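You operate a simulated robot arm through the tools that you are given. There is no shell and no other tool.

The job below is to be done with a simulated robot arm. You get a single attempt, and the scene is never put back.

## Task
Rub off the stain under the hose coil on the round table.
Fine: slide the coil toward the olive mat till the stain is clear, use the grey rag and put it back, then slide the coil to mid table. What is to be rubbed or washed off counts as gone when no trace of it is left.

It is judged by the outcome, as a careful person would: the job done as asked, and still so three seconds after it is handed in. It fails if anything else is knocked over, pushed out of place, dropped, spilled or broken.

## Robot
A 6-joint arm with a three-finger gripper, fixed in place. Base frame: the origin is on the floor under the middle of its stand, x ahead of it, y to its left, z up. Lengths are in m, angles in rad, forces in N, time in s.
It reaches about 1.213 m from its shoulder. Its first joint turns from -2.897 to 2.897 rad. Payload 4.89 kg.
The TCP is the grasp point between the finger pads, 0.03 m short of the fingertips. In the tool frame z runs along the fingers and y along their closing line. The gripper opens to 0.164 m; its body begins 0.125 m behind the TCP.
Orientation is that of the tool frame in the base frame, as [roll, pitch, yaw] about the fixed x, y, z axes, in that order (R = Rz(yaw) Ry(pitch) Rx(roll)). With the fingers straight down and closing along the base's y, the tool's x points along the base's -x, its y along +y and its z along -z.

## Interface
- The arm moves only by the tool jog_arm. Its argument "rows" is a list of rows, each an object of numbers (a shift or turn left out is 0, a gripper value left out holds the last): "x", "y", "z": the shift along the base's x, y, z in m; "ax", "ay", "az": the turn, a rotation vector about the base's x, y, z in rad; "gripper": the finger opening in m, from 0 to 0.164. In form: [{"x": .., "y": .., "z": .., "ax": .., "ay": .., "az": .., "gripper": ..}, ...]. A call has 1 to 20 rows; each row shifts and turns the commanded pose from where the row before left it. Rows are played at 5 a second. More than 0.05 m and 0.15 rad between two rows, or a gripper value outside its range, and nothing of the call is played. A pose out of reach is approached as far as the arm can. The call stops where the force on the tool passes 50 N (or 10 N more than at its start, if that is more) or the arm is blocked; 0.2 s more then pass. Each finger travels about 0.108 m/s and halts on what it meets, pressing with about 40 N; the grip force reading is that of the motor and also rises with nothing between the fingers. The clock runs only during rows and for 0.2 s after the last one: add rows that do not move to give the fingers time. It gives the time, the measured TCP pose, the force on the tool (base axes), the opening and the grip force at its end, in the units of the frame above (readings bear some noise), with the torque about the TCP (base axes, N m) and any sound that the robot's microphone picked up, and new pictures: "show" is both (left out), scene, wrist or none.
- Cameras (640 x 400 px; columns grow to the right, rows downward): "scene" is fixed at [0.2225, 0.6461, 1.3104]; the picture's right is [-0.69, -0.72, 0.00], its down [-0.52, 0.50, -0.70] and it looks along [0.50, -0.48, -0.72] (base axes); focal length 316 px, centre (320, 200). "wrist" rides on the gripper at [0.076, -0.002, -0.152] in the tool frame; the picture's right is [0.02, 1.00, 0.00], its down [-0.88, 0.02, -0.47] and it looks along [-0.47, 0.01, 0.88] (tool axes); focal length 247 px, centre (320, 200). There is no depth. A picture from a camera that has moved, and an enlarged one, comes with that camera's place and axes in the base frame and with its lens. The place of the scene camera against the robot may be out by one fixed shift of up to 0.012 m in any direction.
- lift_body(by): moves the trunk up (or, below 0, down) by that many m; the arm rides with it, the base frame stays. It gives what a move gives, with no picture.
- close_up(camera, box): a new picture of the part [left, top, right, bottom] of that camera's present view, enlarged. It takes no simulated time.
- hand_in(): hands the job in; it is judged then, once.

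Places have to be worked out from the pictures, the camera data and where the tool is seen. Open the gripper and draw the arm clear of the work before you hand the job in, unless the task says otherwise.

The tools are called after "Emit:" as name(argument=value, ...) on one line, values as JSON. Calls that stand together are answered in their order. jog_arm: Moves the arm, as the interface text tells. Its arguments: {"type":"object","properties":{"rows":{"type":"array"},"show":{"type":"string","enum":["both","scene","wrist","none"]}},"required":["rows"]} The other tools are called the same way: lift_body (by) moves the trunk up or down; close_up (camera, box) takes an enlarged picture of a part of a camera's view; hand_in () hands the job in.

At the start:

```text
time_s: 0.0
tcp_pos: [0.6732, 0.2789, 0.9794]
orientation: [-3.14, 0.0, -3.14]
contact_force: [-0.7, -0.2, -0.6]
wrist_torque: [0.03, 0.05, -0.01]
width: 0.1641
grasp_force: 0.2
trunk travel left (down, up): [-0.175, 0.215]
```

scene: 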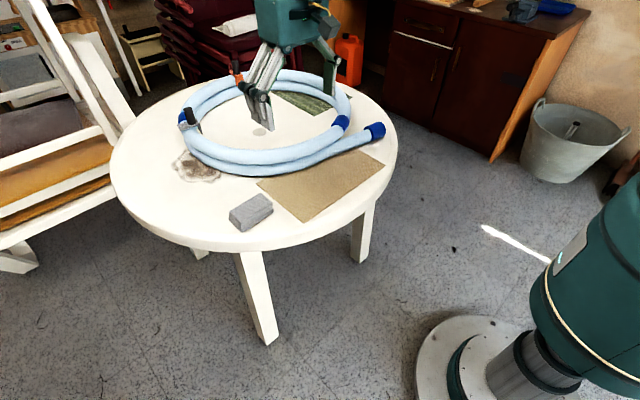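
wrist: 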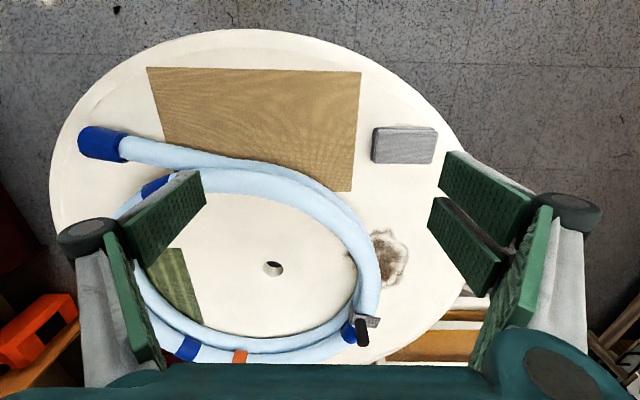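

I'll start by looking closely at the table from both cameras before moving anything. From a first triangulation, the table hole is near (0.97, 0.19) with the top at z≈0.74, the stain near (0.94, 0.42), and the rag near (0.70, 0.42).

Emit:
close_up(camera="scene", box=[100, 50, 420, 250])

Emit:
close_up(camera="wrist", box=[40, 20, 520, 320])

Emit:
close_up(camera="wrist", box=[300, 200, 460, 380])

Emit:
close_up(camera="wrist", box=[60, 100, 300, 380])

```text
2.00 times, centred on (260, 150) of scene
camera zoom: at [0.2225, 0.6461, 1.3104], right [-0.69, -0.72, 0.0], down [-0.52, 0.5, -0.7], along [0.5, -0.48, -0.72], focal length 632 px, centre (440, 300)
```

zoom: 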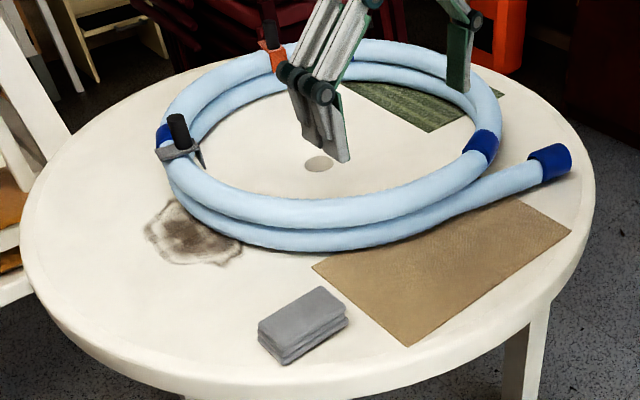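

```text
1.33 times, centred on (280, 170) of wrist
camera zoom: at [0.5963, 0.2771, 1.134], right [-0.02, 1.0, 0.0], down [0.88, 0.02, 0.47], along [0.47, 0.01, -0.88], focal length 329 px, centre (373, 240)
```

zoom: 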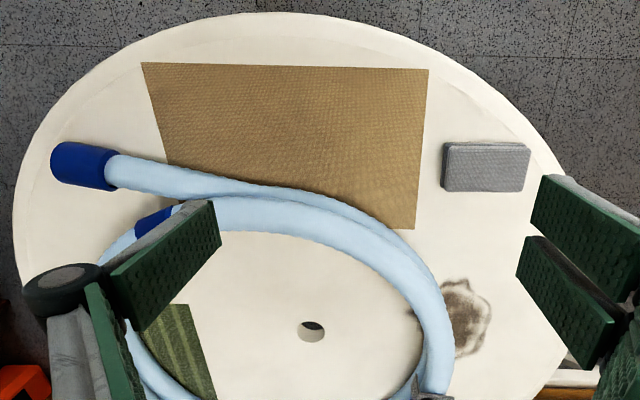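

```text
2.22 times, centred on (380, 290) of wrist
camera zoom: at [0.5963, 0.2771, 1.134], right [-0.02, 1.0, 0.0], down [0.88, 0.02, 0.47], along [0.47, 0.01, -0.88], focal length 549 px, centre (187, 0)
```

zoom: 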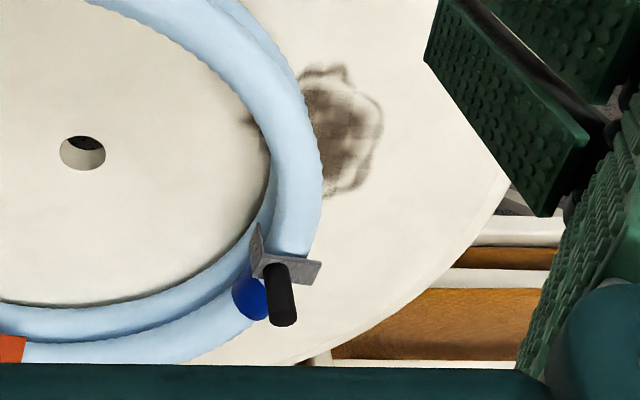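

```text
1.43 times, centred on (180, 240) of wrist
camera zoom: at [0.5963, 0.2771, 1.134], right [-0.02, 1.0, 0.0], down [0.88, 0.02, 0.47], along [0.47, 0.01, -0.88], focal length 353 px, centre (520, 143)
```

zoom: 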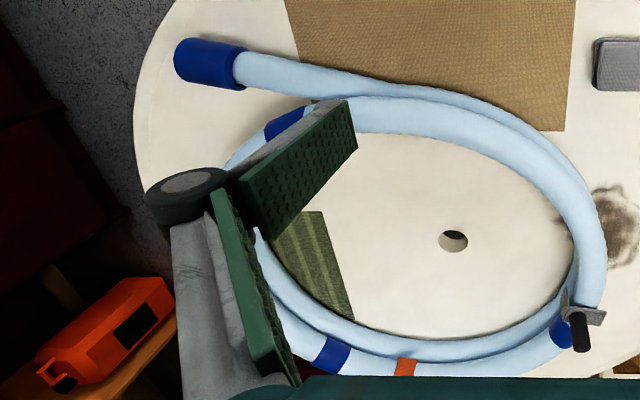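

The olive (green) mat is at the -y/+x side of the coil and the tan mat is on my side. I'll zoom in further on the coil details (bracket with black peg, orange tie) and the stain and rag.

Emit:
close_up(camera="scene", box=[160, 60, 280, 135])

Emit:
close_up(camera="scene", box=[260, 70, 400, 160])

Emit:
close_up(camera="scene", box=[150, 130, 290, 240])

Emit:
close_up(camera="wrist", box=[340, 100, 460, 180])

```text
5.33 times, centred on (220, 98) of scene
camera zoom: at [0.2225, 0.6461, 1.3104], right [-0.69, -0.72, 0.0], down [-0.52, 0.5, -0.7], along [0.5, -0.48, -0.72], focal length 1687 px, centre (853, 747)
```

zoom: 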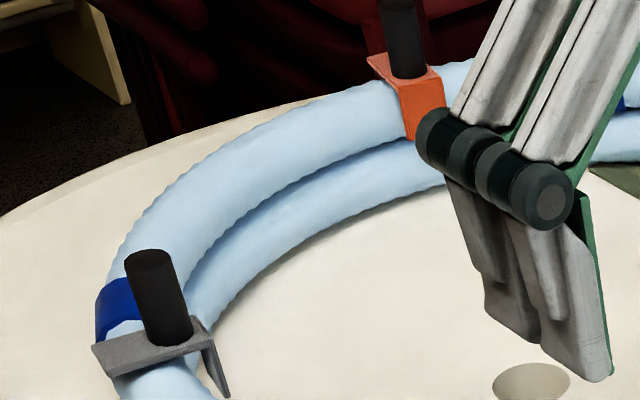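

```text
4.44 times, centred on (330, 115) of scene
camera zoom: at [0.2225, 0.6461, 1.3104], right [-0.69, -0.72, 0.0], down [-0.52, 0.5, -0.7], along [0.5, -0.48, -0.72], focal length 1406 px, centre (276, 578)
```

zoom: 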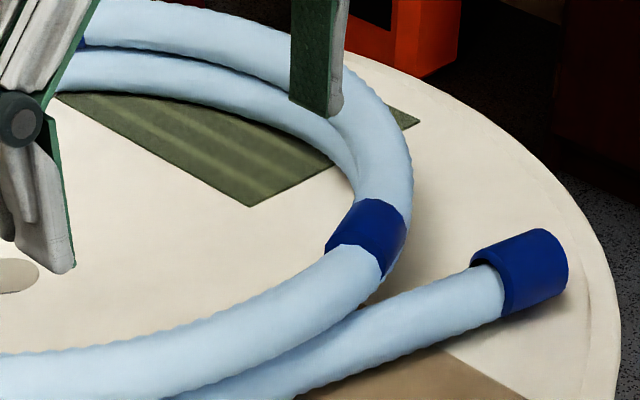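

```text
3.64 times, centred on (220, 185) of scene
camera zoom: at [0.2225, 0.6461, 1.3104], right [-0.69, -0.72, 0.0], down [-0.52, 0.5, -0.7], along [0.5, -0.48, -0.72], focal length 1150 px, centre (684, 254)
```

zoom: 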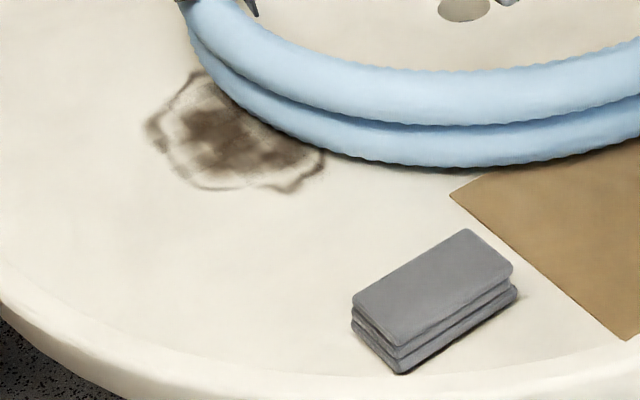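

```text
5.00 times, centred on (400, 140) of wrist
camera zoom: at [0.5963, 0.2771, 1.134], right [-0.02, 1.0, 0.0], down [0.88, 0.02, 0.47], along [0.47, 0.01, -0.88], focal length 1235 px, centre (-80, 500)
```

zoom: 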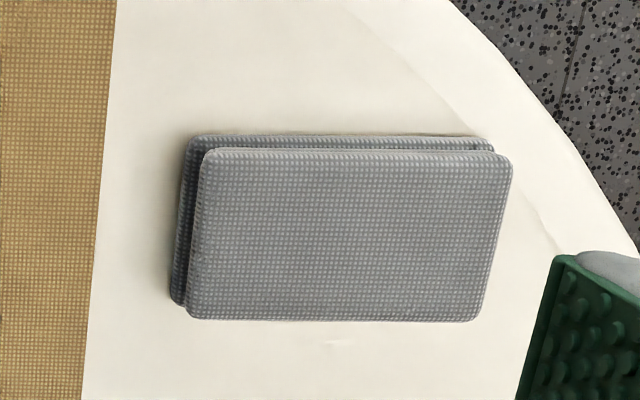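

The coil is two stacked turns (tube ≈0.045 m thick) with centre about (0.956, 0.155) and radius about 0.215. Two upright pegs stand on it, and I'll avoid those. I'll move at safe height over the +y side of the coil and check both the reach and my position estimates there.

Emit:
jog_arm(rows=[{"x": 0.05, "y": 0.018}, {"x": 0.05, "y": 0.018}, {"x": 0.05, "y": 0.018}, {"x": 0.05, "y": 0.018}, {"x": 0.047, "y": 0.016}, {}])

```text
refused: row 1 steps farther than a row can; nothing moved
```

That row was slightly over the 0.05 m limit in total length, so I'm repeating the same path with smaller steps.

Emit:
jog_arm(rows=[{"x": 0.04, "y": 0.015}, {"x": 0.04, "y": 0.015}, {"x": 0.04, "y": 0.015}, {"x": 0.04, "y": 0.015}, {"x": 0.04, "y": 0.014}, {"x": 0.047, "y": 0.014}, {}])

```text
time_s: 1.6
tcp_pos: [0.9217, 0.3674, 0.9799]
orientation: [-3.141, 0.001, 3.141]
contact_force: [1.0, 0.3, -1.4]
wrist_torque: [-0.01, 0.09, -0.03]
width: 0.164
grasp_force: 0.0
trunk travel left (down, up): [-0.175, 0.215]
camera wrist: at [0.8449, 0.366, 1.1331], right [-0.02, 1.0, 0.0], down [0.88, 0.02, 0.47], along [0.47, 0.01, -0.88], focal length 247 px, centre (320, 200)
```

scene: 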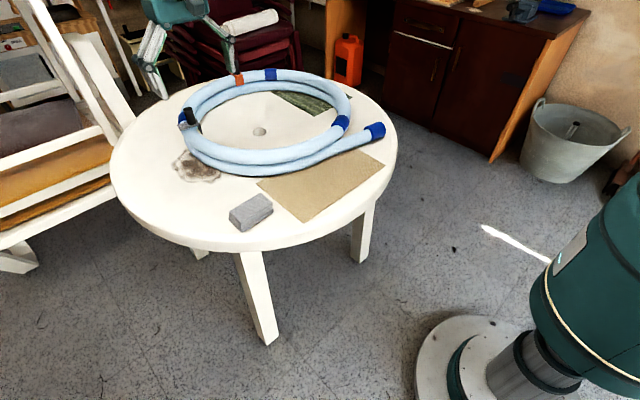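
wrist: 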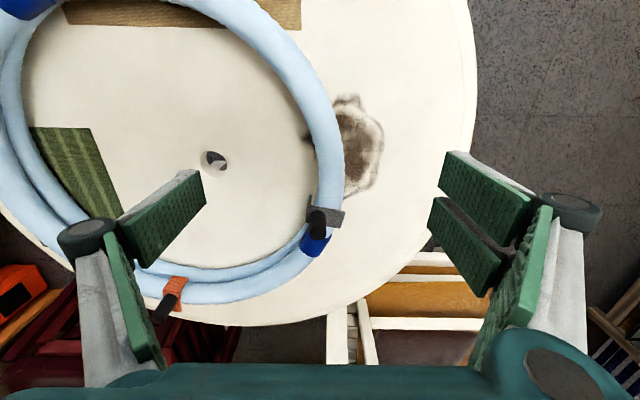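

The reach is fine here. Comparing the two wrist views puts the table top at about z=0.72 and the hole near (0.99, 0.18). I'll zoom in on this view to refine the coil, peg and stain positions.

Emit:
close_up(camera="wrist", box=[240, 70, 440, 270])

Emit:
close_up(camera="wrist", box=[0, 0, 360, 340])

Emit:
close_up(camera="scene", box=[100, 50, 420, 250])

```text
2.00 times, centred on (340, 170) of wrist
camera zoom: at [0.8449, 0.366, 1.1331], right [-0.02, 1.0, 0.0], down [0.88, 0.02, 0.47], along [0.47, 0.01, -0.88], focal length 494 px, centre (280, 260)
```

zoom: 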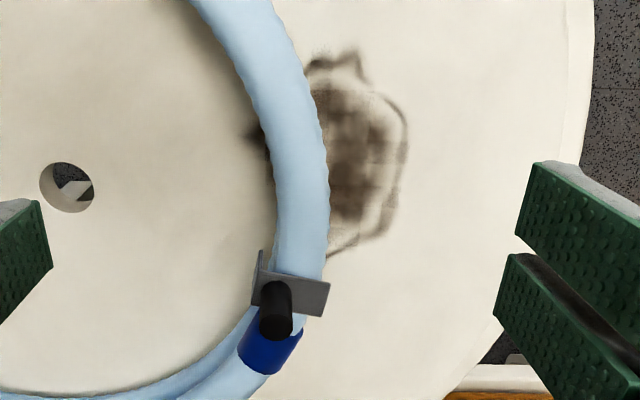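

```text
1.18 times, centred on (180, 170) of wrist
camera zoom: at [0.8449, 0.366, 1.1331], right [-0.02, 1.0, 0.0], down [0.88, 0.02, 0.47], along [0.47, 0.01, -0.88], focal length 291 px, centre (485, 235)
```

zoom: 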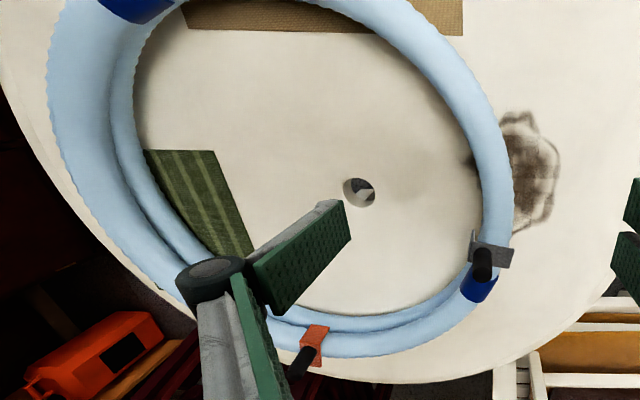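

```text
2.00 times, centred on (260, 150) of scene
camera zoom: at [0.2225, 0.6461, 1.3104], right [-0.69, -0.72, 0.0], down [-0.52, 0.5, -0.7], along [0.5, -0.48, -0.72], focal length 632 px, centre (440, 300)
```

zoom: 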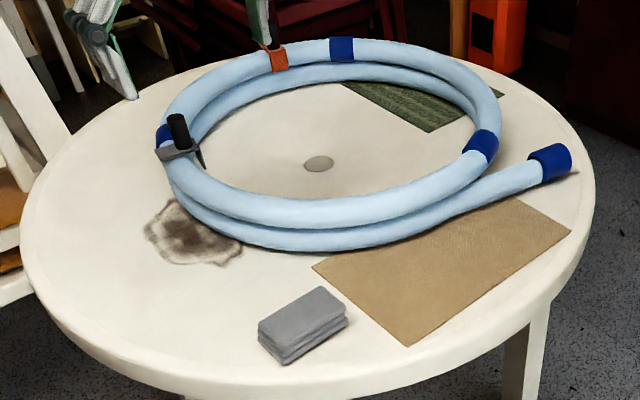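

The tube is about 0.04 m thick, so the stack top is near z≈0.80. The coil centre is about (0.99, 0.14) with a centreline radius of about 0.243, the bracket is at (1.045, 0.378), and the stain spans x 0.87–1.06, y 0.34–0.475. I'll align the closing line radially at (0.945, 0.380) and go partway down.

Emit:
jog_arm(rows=[{"x": 0.0235, "y": 0.0127, "az": 0.1}, {"az": 0.09}, {"z": -0.04}, {"z": -0.04}, {}])

```text
time_s: 2.8
tcp_pos: [0.9423, 0.3806, 0.8995]
orientation: [3.141, 0.0, -2.951]
contact_force: [0.8, -0.8, -0.8]
wrist_torque: [-0.03, 0.01, 0.02]
width: 0.164
grasp_force: 0.1
trunk travel left (down, up): [-0.175, 0.215]
camera wrist: at [0.8683, 0.3634, 1.0527], right [-0.21, 0.98, 0.0], down [0.86, 0.18, 0.47], along [0.46, 0.1, -0.88], focal length 247 px, centre (320, 200)
```

scene: 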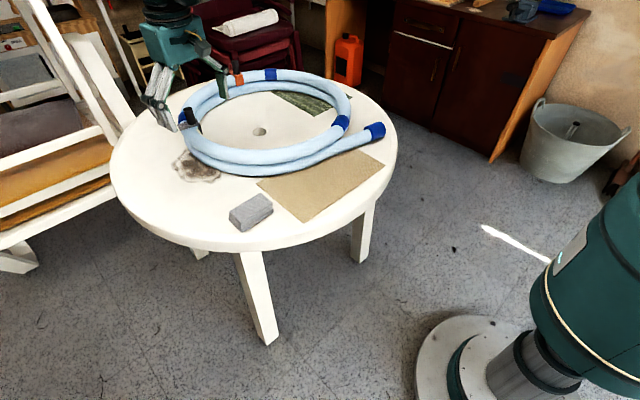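
wrist: 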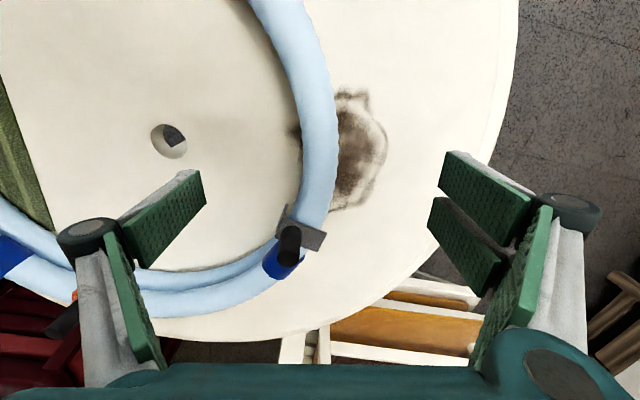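

The tube passes directly under the TCP and the bracket is clear of the fingers. I'll go down to z≈0.775 with the gripper open.

Emit:
jog_arm(rows=[{"z": -0.04}, {"z": -0.04}, {"z": -0.03}, {"z": -0.014}, {}])

```text
time_s: 4.0
tcp_pos: [0.9435, 0.3814, 0.7761]
orientation: [3.139, -0.001, -2.952]
contact_force: [0.6, 0.5, -0.4]
wrist_torque: [-0.02, 0.06, 0.05]
width: 0.164
grasp_force: 0.1
trunk travel left (down, up): [-0.175, 0.215]
camera wrist: at [0.8694, 0.3646, 0.9298], right [-0.21, 0.98, 0.0], down [0.86, 0.18, 0.47], along [0.46, 0.1, -0.88], focal length 247 px, centre (320, 200)
```

scene: 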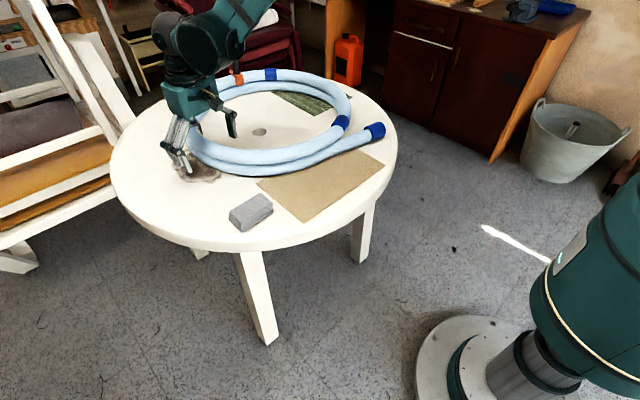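
wrist: 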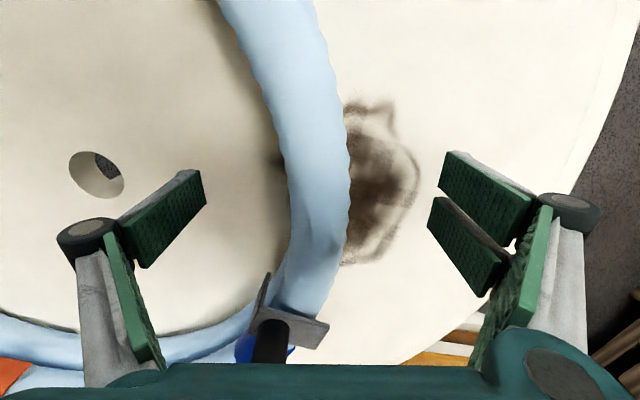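

No contact so far. I'll close in stages around the hose.

Emit:
jog_arm(rows=[{"gripper": 0.12}, {"gripper": 0.08}, {"gripper": 0.06}, {}], show="wrist")

```text
time_s: 5.0
tcp_pos: [0.9431, 0.3801, 0.7772]
orientation: [-3.141, 0.002, -2.951]
contact_force: [0.1, -0.7, -1.3]
wrist_torque: [-0.02, -0.01, 0.04]
width: 0.0601
grasp_force: 0.0
trunk travel left (down, up): [-0.175, 0.215]
camera wrist: at [0.8693, 0.3645, 0.9302], right [-0.21, 0.98, 0.0], down [0.86, 0.18, 0.47], along [0.46, 0.1, -0.88], focal length 247 px, centre (320, 200)
```

wrist: 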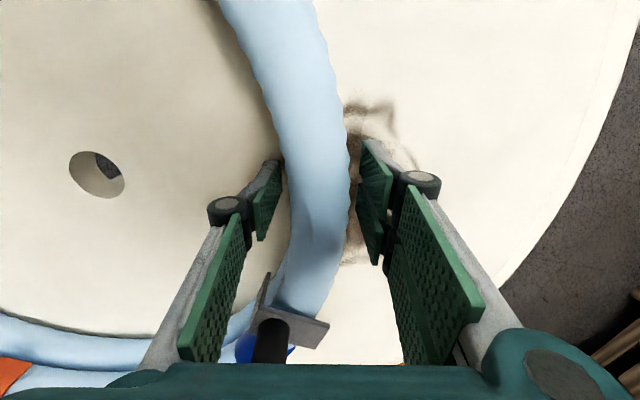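

The fingers straddle the hose evenly. I'll close them onto it.

Emit:
jog_arm(rows=[{"gripper": 0.045}, {"gripper": 0.03}, {}, {}], show="both")

```text
time_s: 6.0
tcp_pos: [0.9435, 0.3801, 0.7772]
orientation: [-3.142, 0.0, -2.951]
contact_force: [-2.3, -0.3, 0.5]
wrist_torque: [-0.13, 0.38, -1.42]
width: 0.044
grasp_force: 39.1
trunk travel left (down, up): [-0.175, 0.215]
camera wrist: at [0.8691, 0.3647, 0.9302], right [-0.21, 0.98, 0.0], down [0.86, 0.18, 0.47], along [0.46, 0.1, -0.88], focal length 247 px, centre (320, 200)
```

scene: 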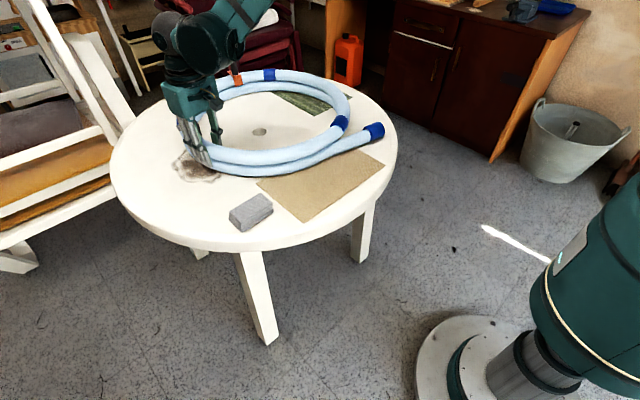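
wrist: 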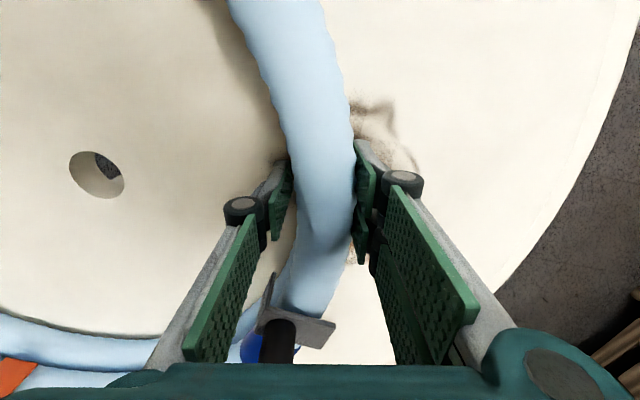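

The hose is gripped at 0.044 m. I'll drag it a little toward the olive mat (mostly -y, slightly +x) to see whether the whole coil follows.

Emit:
jog_arm(rows=[{"x": 0.003, "y": -0.008}, {"x": 0.004, "y": -0.01}, {"x": 0.004, "y": -0.01}, {}], show="both")

```text
time_s: 7.0
tcp_pos: [0.952, 0.3521, 0.7768]
orientation: [-3.141, -0.001, -2.952]
contact_force: [-0.9, 5.0, 3.0]
wrist_torque: [0.04, 0.2, -0.1]
width: 0.0419
grasp_force: 39.7
trunk travel left (down, up): [-0.175, 0.215]
camera wrist: at [0.8792, 0.3354, 0.9302], right [-0.21, 0.98, 0.0], down [0.86, 0.18, 0.47], along [0.46, 0.1, -0.88], focal length 247 px, centre (320, 200)
```

scene: 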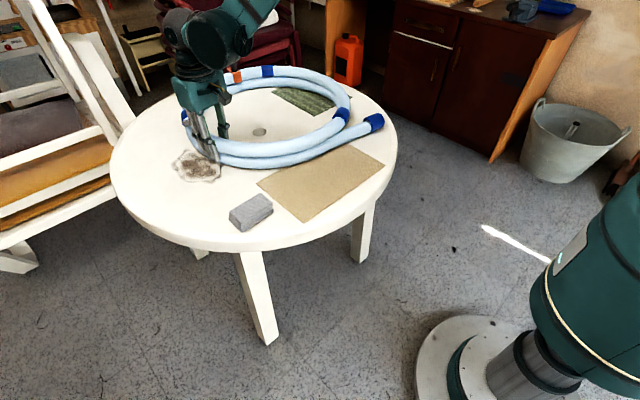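
wrist: 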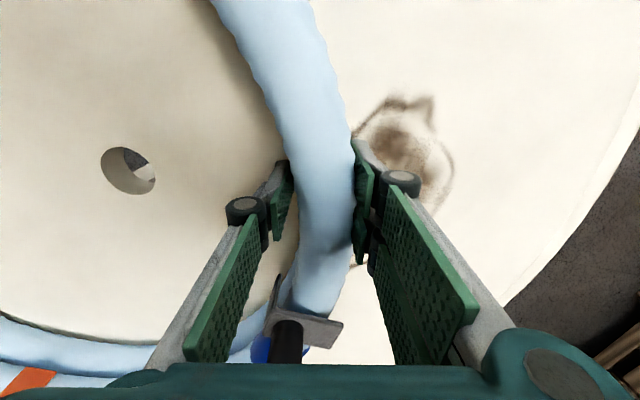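

The whole coil slides rigidly with only about 5 N of drag, and the mats stay put. I'll continue toward the olive mat.

Emit:
jog_arm(rows=[{"x": 0.005, "y": -0.012}, {"x": 0.005, "y": -0.012}, {"x": 0.005, "y": -0.012}, {"x": 0.005, "y": -0.012}, {}], show="both")

```text
time_s: 8.2
tcp_pos: [0.9746, 0.3025, 0.7766]
orientation: [-3.141, -0.001, -2.952]
contact_force: [0.4, -2.5, 0.0]
wrist_torque: [-0.54, -0.2, -0.25]
width: 0.0417
grasp_force: 40.0
trunk travel left (down, up): [-0.175, 0.215]
camera wrist: at [0.9008, 0.2869, 0.9301], right [-0.21, 0.98, 0.0], down [0.86, 0.18, 0.47], along [0.46, 0.1, -0.88], focal length 247 px, centre (320, 200)
```

scene: 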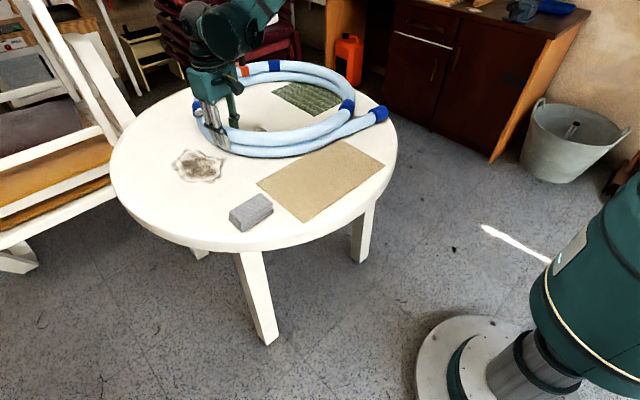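
wrist: 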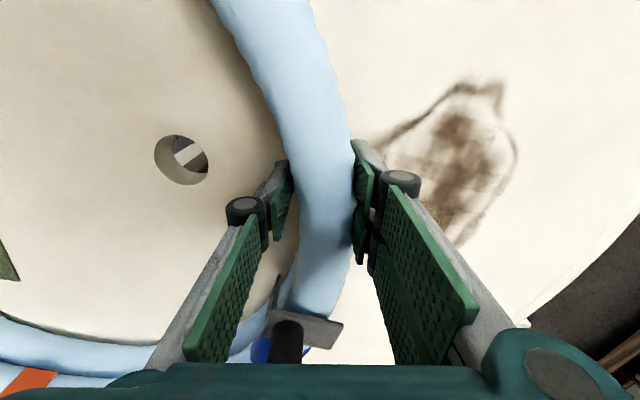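

The stain is now mostly uncovered. I'll check the stain edge and the hose tail near the table edge before adding a little more clearance.

Emit:
close_up(camera="scene", box=[140, 50, 420, 225])

Emit:
close_up(camera="wrist", box=[300, 60, 540, 260])

```text
2.29 times, centred on (280, 138) of scene
camera zoom: at [0.2225, 0.6461, 1.3104], right [-0.69, -0.72, 0.0], down [-0.52, 0.5, -0.7], along [0.5, -0.48, -0.72], focal length 723 px, centre (411, 343)
```

zoom: 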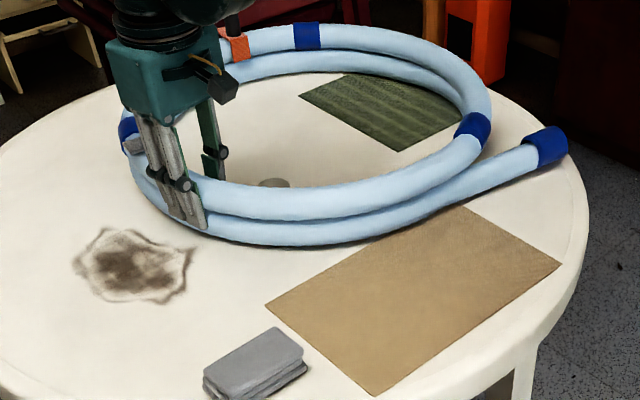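

```text
2.00 times, centred on (420, 160) of wrist
camera zoom: at [0.9008, 0.2869, 0.9301], right [-0.21, 0.98, 0.0], down [0.86, 0.18, 0.47], along [0.46, 0.1, -0.88], focal length 494 px, centre (120, 280)
```

zoom: 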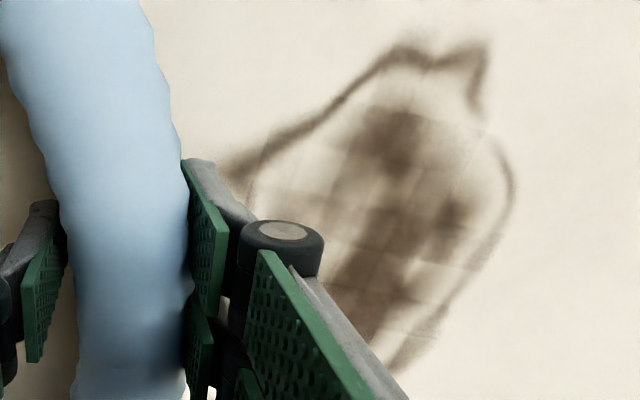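

The stain shows in full, spanning roughly x 0.88–1.06, y 0.335–0.475. I'll slide the coil another ~0.035 m for clearance, biased to +x so the hose tail stays on the table.

Emit:
jog_arm(rows=[{"x": 0.008, "y": -0.009}, {"x": 0.008, "y": -0.009}, {"x": 0.008, "y": -0.009}, {}], show="both")

```text
time_s: 9.2
tcp_pos: [0.9986, 0.2761, 0.7768]
orientation: [-3.141, -0.001, -2.95]
contact_force: [-0.4, -0.6, -0.7]
wrist_torque: [-0.11, -0.09, -0.3]
width: 0.0416
grasp_force: 39.5
trunk travel left (down, up): [-0.175, 0.215]
camera wrist: at [0.9244, 0.2605, 0.9306], right [-0.21, 0.98, 0.0], down [0.86, 0.18, 0.47], along [0.46, 0.1, -0.88], focal length 247 px, centre (320, 200)
```

scene: 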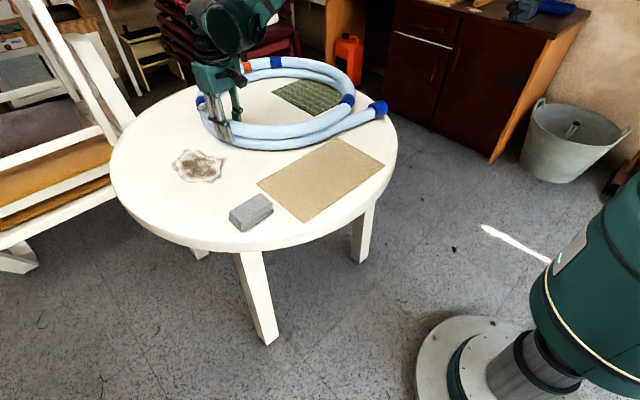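
wrist: 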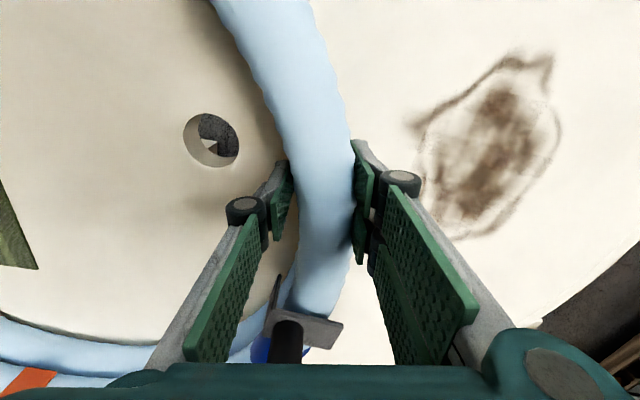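

The stain is clear with margin. I'll release the coil, rise straight up, and check that nothing shifted.

Emit:
jog_arm(rows=[{"gripper": 0.06}, {"gripper": 0.1}, {"gripper": 0.12}, {"z": 0.03}, {"z": 0.045}, {"z": 0.045}, {"z": 0.045}, {"z": 0.04}, {}], show="both")

```text
time_s: 11.2
tcp_pos: [0.9969, 0.2758, 0.9826]
orientation: [3.141, -0.001, -2.951]
contact_force: [0.0, -0.4, 0.7]
wrist_torque: [0.04, -0.09, -0.02]
width: 0.12
grasp_force: 0.1
trunk travel left (down, up): [-0.175, 0.215]
camera wrist: at [0.9231, 0.2595, 1.1361], right [-0.21, 0.98, 0.0], down [0.86, 0.18, 0.47], along [0.46, 0.1, -0.88], focal length 247 px, centre (320, 200)
```

scene: 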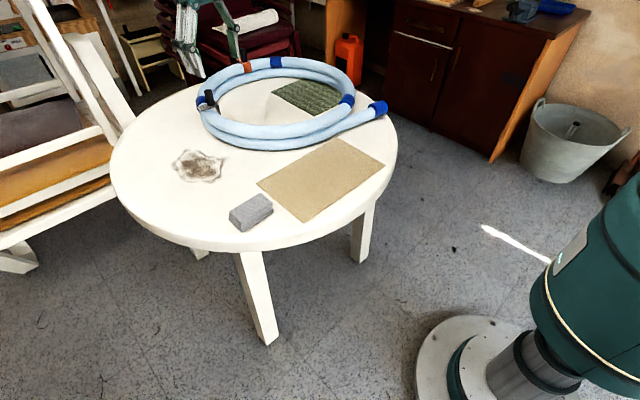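
wrist: 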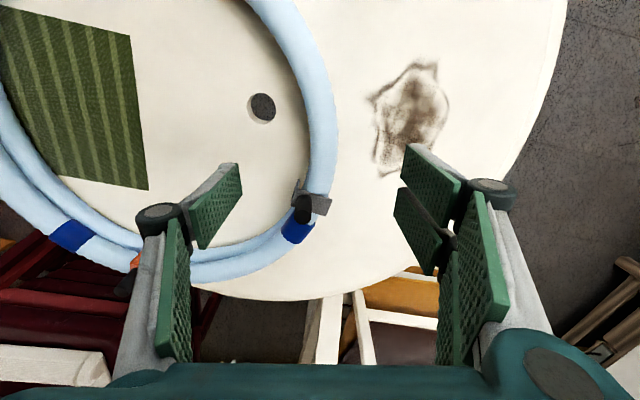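

The coil stayed where I left it, and the mats and rag are unmoved. Next is the rag at about (0.705, 0.4135), roughly 0.095 × 0.055 m. I'll turn the gripper 90° so the fingers close along x, and stop above it.

Emit:
jog_arm(rows=[{"x": -0.029, "y": 0.0138, "az": 0.138}, {"x": -0.029, "y": 0.0138, "az": 0.138}, {"x": -0.029, "y": 0.0138, "az": 0.138}, {"x": -0.029, "y": 0.0138, "az": 0.138}, {"x": -0.029, "y": 0.0138, "az": 0.138}, {"x": -0.029, "y": 0.0138, "az": 0.138}, {"x": -0.029, "y": 0.0138, "az": 0.138}, {"x": -0.029, "y": 0.0138, "az": 0.138}, {"x": -0.029, "y": 0.0138, "az": 0.138}, {"x": -0.031, "y": 0.0138, "az": 0.138}, {}], show="both")

```text
time_s: 13.6
tcp_pos: [0.7043, 0.4145, 0.9823]
orientation: [3.141, 0.0, -1.569]
contact_force: [0.2, -0.1, 0.3]
wrist_torque: [0.01, 0.01, -0.03]
width: 0.1202
grasp_force: 0.1
trunk travel left (down, up): [-0.175, 0.215]
camera wrist: at [0.7081, 0.3382, 1.1361], right [-1.0, -0.02, 0.0], down [-0.02, 0.88, 0.47], along [-0.01, 0.47, -0.88], focal length 247 px, centre (320, 200)
```

scene: 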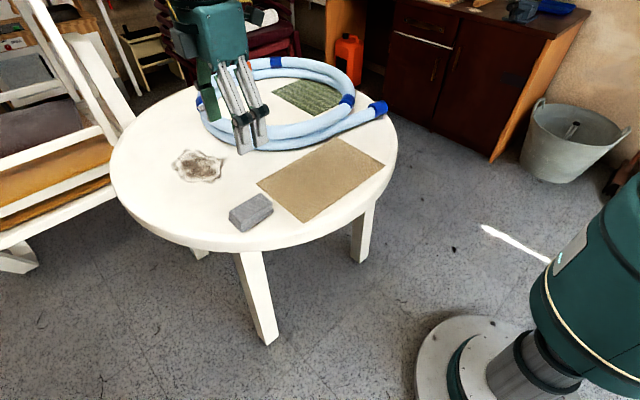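
wrist: 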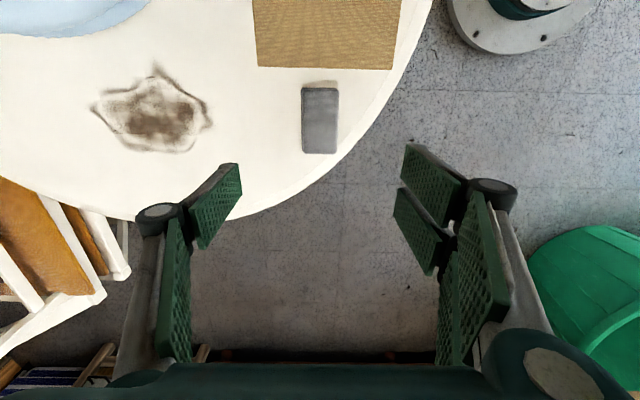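

The rag sits right under the TCP. I'll zoom in to refine its edges and height before going down.

Emit:
close_up(camera="wrist", box=[270, 70, 370, 170])

Emit:
close_up(camera="scene", box=[215, 180, 295, 240])

```text
4.00 times, centred on (320, 120) of wrist
camera zoom: at [0.7081, 0.3382, 1.1361], right [-1.0, -0.02, 0.0], down [-0.02, 0.88, 0.47], along [-0.01, 0.47, -0.88], focal length 988 px, centre (320, 520)
```

zoom: 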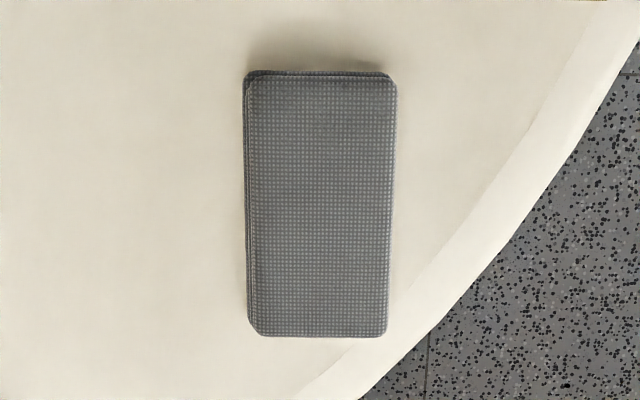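

```text
6.67 times, centred on (255, 210) of scene
camera zoom: at [0.2225, 0.6461, 1.3104], right [-0.69, -0.72, 0.0], down [-0.52, 0.5, -0.7], along [0.5, -0.48, -0.72], focal length 2108 px, centre (753, 133)
```

zoom: 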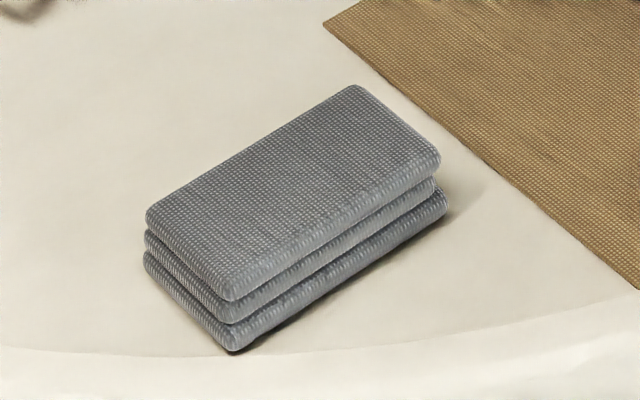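

The rag centre is about (0.707, 0.413), axis-aligned, and about 0.028 m thick. I'll shift +2 mm in x and descend so the fingertips are about 1 cm above the table.

Emit:
jog_arm(rows=[{"x": 0.0025, "y": -0.001, "z": -0.03}, {"z": -0.045}, {"z": -0.045}, {"z": -0.04}, {"z": -0.03}, {"z": -0.02}, {"z": -0.012}, {}], show="both")

```text
time_s: 15.4
tcp_pos: [0.7082, 0.4148, 0.7598]
orientation: [3.14, 0.0, -1.57]
contact_force: [0.6, -0.6, 0.4]
wrist_torque: [-0.01, 0.05, -0.02]
width: 0.1197
grasp_force: 0.0
trunk travel left (down, up): [-0.175, 0.215]
camera wrist: at [0.7105, 0.3378, 0.9132], right [-1.0, -0.02, 0.0], down [-0.02, 0.88, 0.47], along [-0.01, 0.47, -0.88], focal length 247 px, centre (320, 200)
```

scene: 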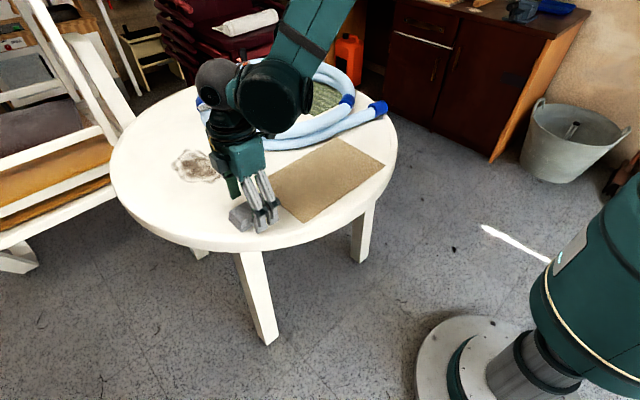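
wrist: 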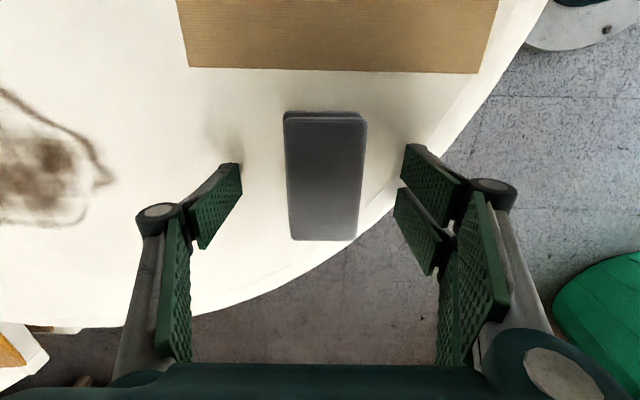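

The rag is centred between the fingers. I'll close in stages and watch the contact.

Emit:
jog_arm(rows=[{"gripper": 0.09}, {"gripper": 0.07}, {"gripper": 0.055}, {"gripper": 0.045}, {}, {}], show="both")

```text
time_s: 16.8
tcp_pos: [0.7083, 0.4139, 0.7605]
orientation: [3.142, 0.001, -1.571]
contact_force: [-0.3, 0.4, 1.5]
wrist_torque: [0.01, 0.09, -0.01]
width: 0.0571
grasp_force: 39.7
trunk travel left (down, up): [-0.175, 0.215]
camera wrist: at [0.7104, 0.3377, 0.9135], right [-1.0, -0.02, 0.0], down [-0.02, 0.88, 0.47], along [-0.01, 0.47, -0.88], focal length 247 px, centre (320, 200)
```

scene: 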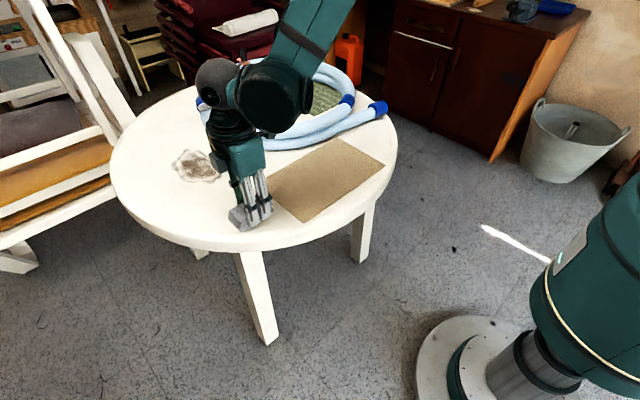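
wrist: 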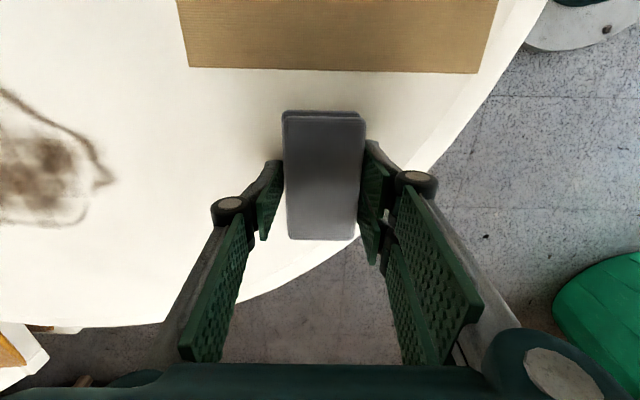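

The rag is gripped (0.057 m) and barely moved. I'll lift it a little to confirm it comes with the fingers.

Emit:
jog_arm(rows=[{"z": 0.015}, {"z": 0.025}, {"z": 0.03}, {}], show="both")

```text
time_s: 17.8
tcp_pos: [0.7081, 0.4139, 0.8315]
orientation: [-3.141, 0.001, -1.573]
contact_force: [-0.3, -0.6, -0.2]
wrist_torque: [0.0, -0.07, 0.01]
width: 0.0571
grasp_force: 39.8
trunk travel left (down, up): [-0.175, 0.215]
camera wrist: at [0.7106, 0.3367, 0.9844], right [-1.0, -0.02, 0.0], down [-0.02, 0.88, 0.47], along [-0.01, 0.47, -0.88], focal length 247 px, centre (320, 200)
```

scene: 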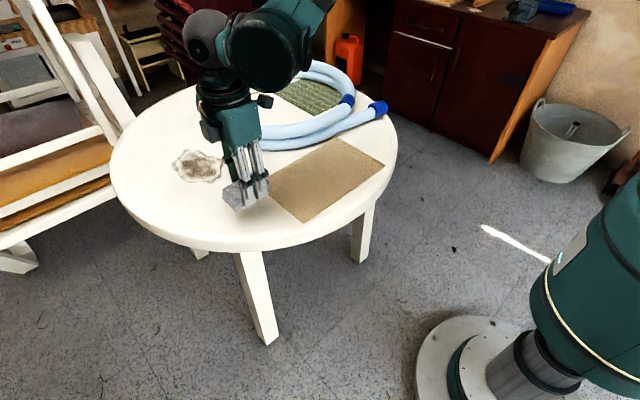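
wrist: 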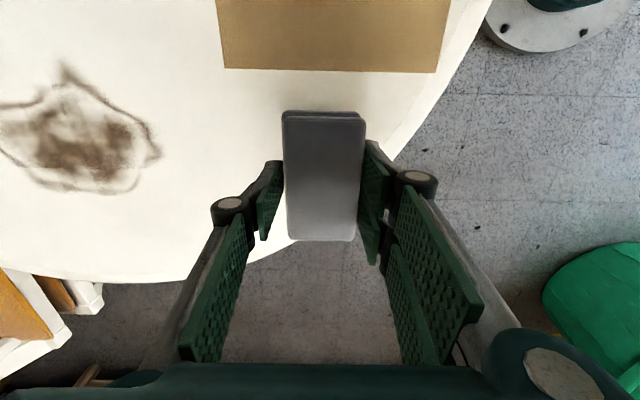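

The rag is lifted cleanly; its bottom touched the table at TCP z≈0.760. I'll carry it over to the middle of the stain.

Emit:
jog_arm(rows=[{"x": 0.044, "y": -0.0015}, {"x": 0.044, "y": -0.0015}, {"x": 0.044, "y": -0.0015}, {"x": 0.044, "y": -0.0015}, {"x": 0.044, "y": -0.0015}, {"x": 0.042, "y": -0.0015}, {"z": -0.03}, {"z": -0.02}, {}], show="both")

```text
time_s: 19.8
tcp_pos: [0.972, 0.4057, 0.7805]
orientation: [3.14, 0.0, -1.572]
contact_force: [0.0, 0.5, -0.7]
wrist_torque: [-0.01, 0.05, 0.0]
width: 0.0569
grasp_force: 40.3
trunk travel left (down, up): [-0.175, 0.215]
camera wrist: at [0.9743, 0.3284, 0.933], right [-1.0, -0.02, 0.0], down [-0.02, 0.88, 0.47], along [-0.01, 0.47, -0.88], focal length 247 px, centre (320, 200)
```

scene: 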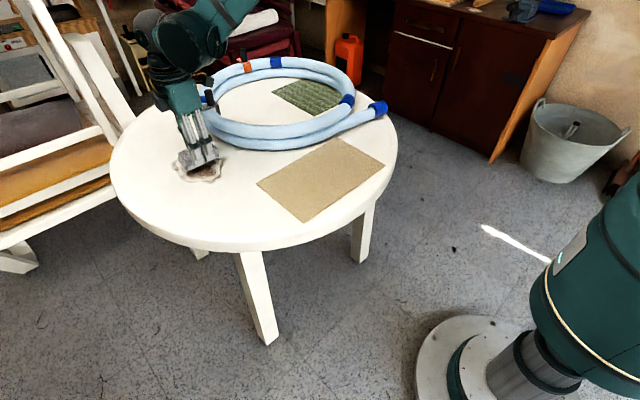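
wrist: 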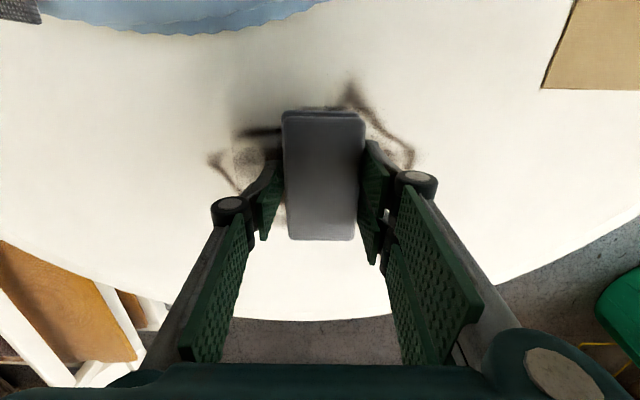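

The rag is over the stain with the hose well clear. I'll lower it gently until it presses on the table.

Emit:
jog_arm(rows=[{"z": -0.014}, {"z": -0.005}, {"z": -0.002}, {}], show="none")

```text
time_s: 20.8
tcp_pos: [0.971, 0.403, 0.7592]
orientation: [3.14, 0.0, -1.573]
contact_force: [4.3, 1.6, 15.4]
wrist_torque: [0.0, 0.12, 0.0]
width: 0.0571
grasp_force: 40.5
trunk travel left (down, up): [-0.175, 0.215]
```

The rag is pressing with about 15 N. I'll do a few test strokes here, then lift and see whether the stain comes off.

Emit:
jog_arm(rows=[{"y": -0.015}, {"y": -0.013}, {"y": 0.02}, {"y": 0.02}, {"y": 0.018}, {"y": -0.02}, {"y": -0.02}, {"y": -0.018}, {"y": 0.02}, {"y": 0.02}, {"y": 0.018}, {}], show="both")

```text
time_s: 23.4
tcp_pos: [0.9701, 0.4329, 0.7599]
orientation: [3.141, 0.001, -1.573]
contact_force: [1.7, -8.2, 18.2]
wrist_torque: [-0.34, 0.05, -0.02]
width: 0.057
grasp_force: 39.9
trunk travel left (down, up): [-0.175, 0.215]
camera wrist: at [0.9721, 0.3566, 0.9131], right [-1.0, -0.02, 0.0], down [-0.02, 0.88, 0.47], along [-0.01, 0.47, -0.88], focal length 247 px, centre (320, 200)
```

scene: 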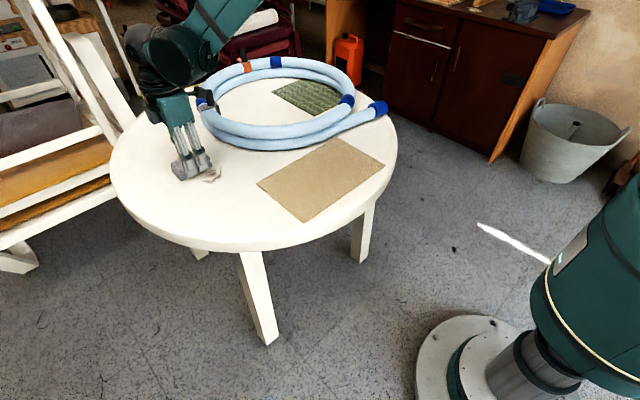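
wrist: 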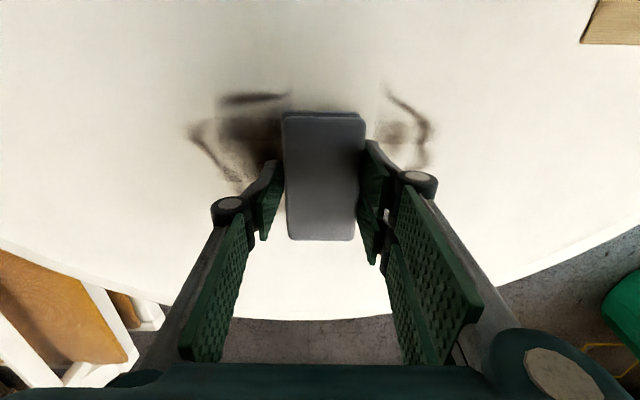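

The stain wipes off in the strip I covered. I'll raster toward -x to clear that half, overlapping the strokes.

Emit:
jog_arm(rows=[{"x": -0.025}, {"y": -0.02}, {"y": -0.02}, {"y": -0.018}, {"x": -0.025}, {"y": 0.02}, {"y": 0.02}, {"y": 0.018}, {"x": -0.025}, {"y": -0.02}, {"y": -0.02}, {"y": -0.018}, {"x": -0.012}, {"y": 0.02}, {"y": 0.02}, {"y": 0.018}, {}], show="both")

```text
time_s: 27.0
tcp_pos: [0.8842, 0.4353, 0.7591]
orientation: [3.141, 0.0, -1.573]
contact_force: [0.3, -4.9, 11.2]
wrist_torque: [-0.25, 0.0, -0.04]
width: 0.0571
grasp_force: 39.6
trunk travel left (down, up): [-0.175, 0.215]
camera wrist: at [0.8852, 0.3586, 0.9129], right [-1.0, -0.02, 0.0], down [-0.02, 0.88, 0.47], along [-0.01, 0.47, -0.88], focal length 247 px, centre (320, 200)
```

scene: 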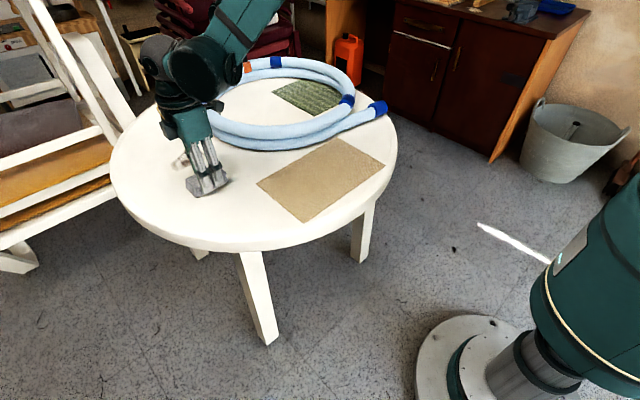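
wrist: 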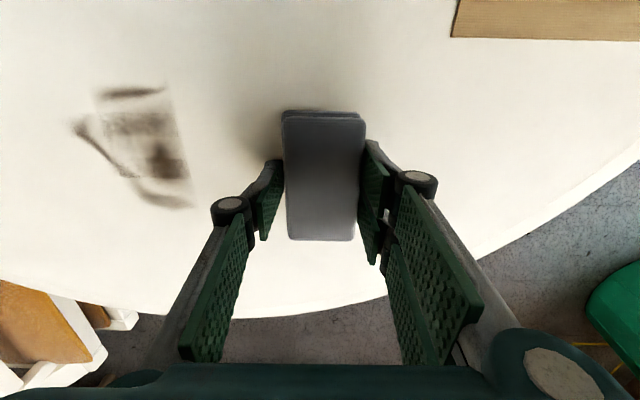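

The -x half is clean. What remains spans about x 0.99–1.075, y 0.37–0.47, so I'll go back across and raster over that side.

Emit:
jog_arm(rows=[{"x": 0.03}, {"x": 0.03}, {"x": 0.03}, {"x": 0.02}, {"y": -0.02}, {"y": -0.02}, {"y": -0.02}, {"x": 0.02}, {"y": 0.02}, {"y": 0.02}, {"y": 0.02}, {"x": 0.02}, {"y": -0.02}, {"y": -0.02}, {"y": -0.02}, {"x": 0.02}, {"y": 0.02}, {"y": 0.02}, {"y": 0.02}, {}], show="both")

```text
time_s: 31.2
tcp_pos: [1.0534, 0.4359, 0.7587]
orientation: [-3.141, 0.0, -1.574]
contact_force: [0.3, -0.5, -0.7]
wrist_torque: [0.01, 0.0, -0.01]
width: 0.057
grasp_force: 40.6
trunk travel left (down, up): [-0.175, 0.215]
camera wrist: at [1.0553, 0.3587, 0.9132], right [-1.0, -0.02, 0.0], down [-0.02, 0.88, 0.47], along [-0.01, 0.47, -0.88], focal length 247 px, centre (320, 200)
```

scene: 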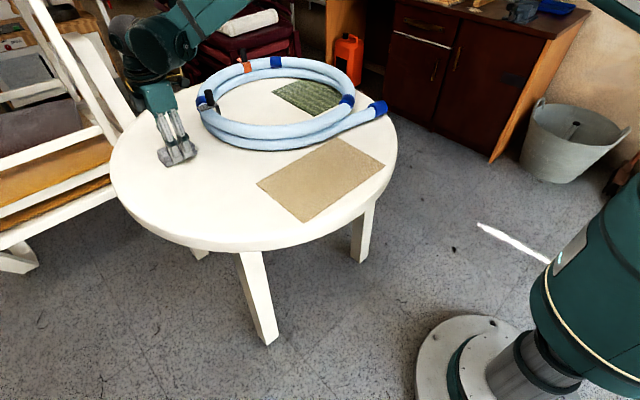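
wrist: 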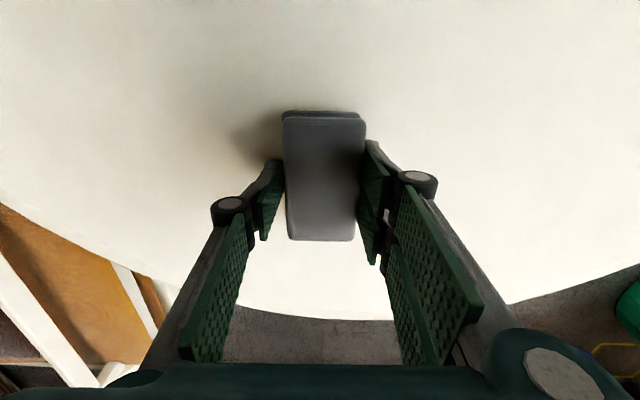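

The contact force dropped to about zero at this end, so I'll check what is left before continuing.

Emit:
close_up(camera="scene", box=[130, 110, 290, 210])

Emit:
close_up(camera="wrist", box=[180, 80, 460, 270])

```text
4.00 times, centred on (210, 160) of scene
camera zoom: at [0.2225, 0.6461, 1.3104], right [-0.69, -0.72, 0.0], down [-0.52, 0.5, -0.7], along [0.5, -0.48, -0.72], focal length 1265 px, centre (760, 360)
```

zoom: 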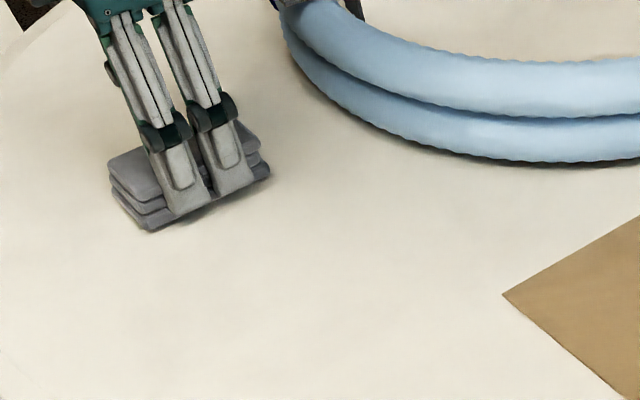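

```text
2.11 times, centred on (320, 175) of wrist
camera zoom: at [1.0553, 0.3587, 0.9132], right [-1.0, -0.02, 0.0], down [-0.02, 0.88, 0.47], along [-0.01, 0.47, -0.88], focal length 520 px, centre (320, 253)
```

zoom: 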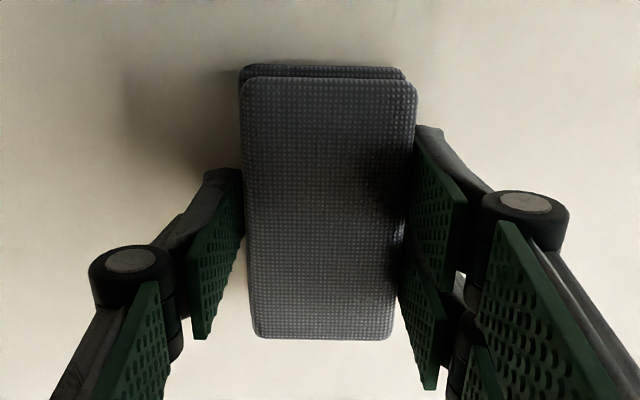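

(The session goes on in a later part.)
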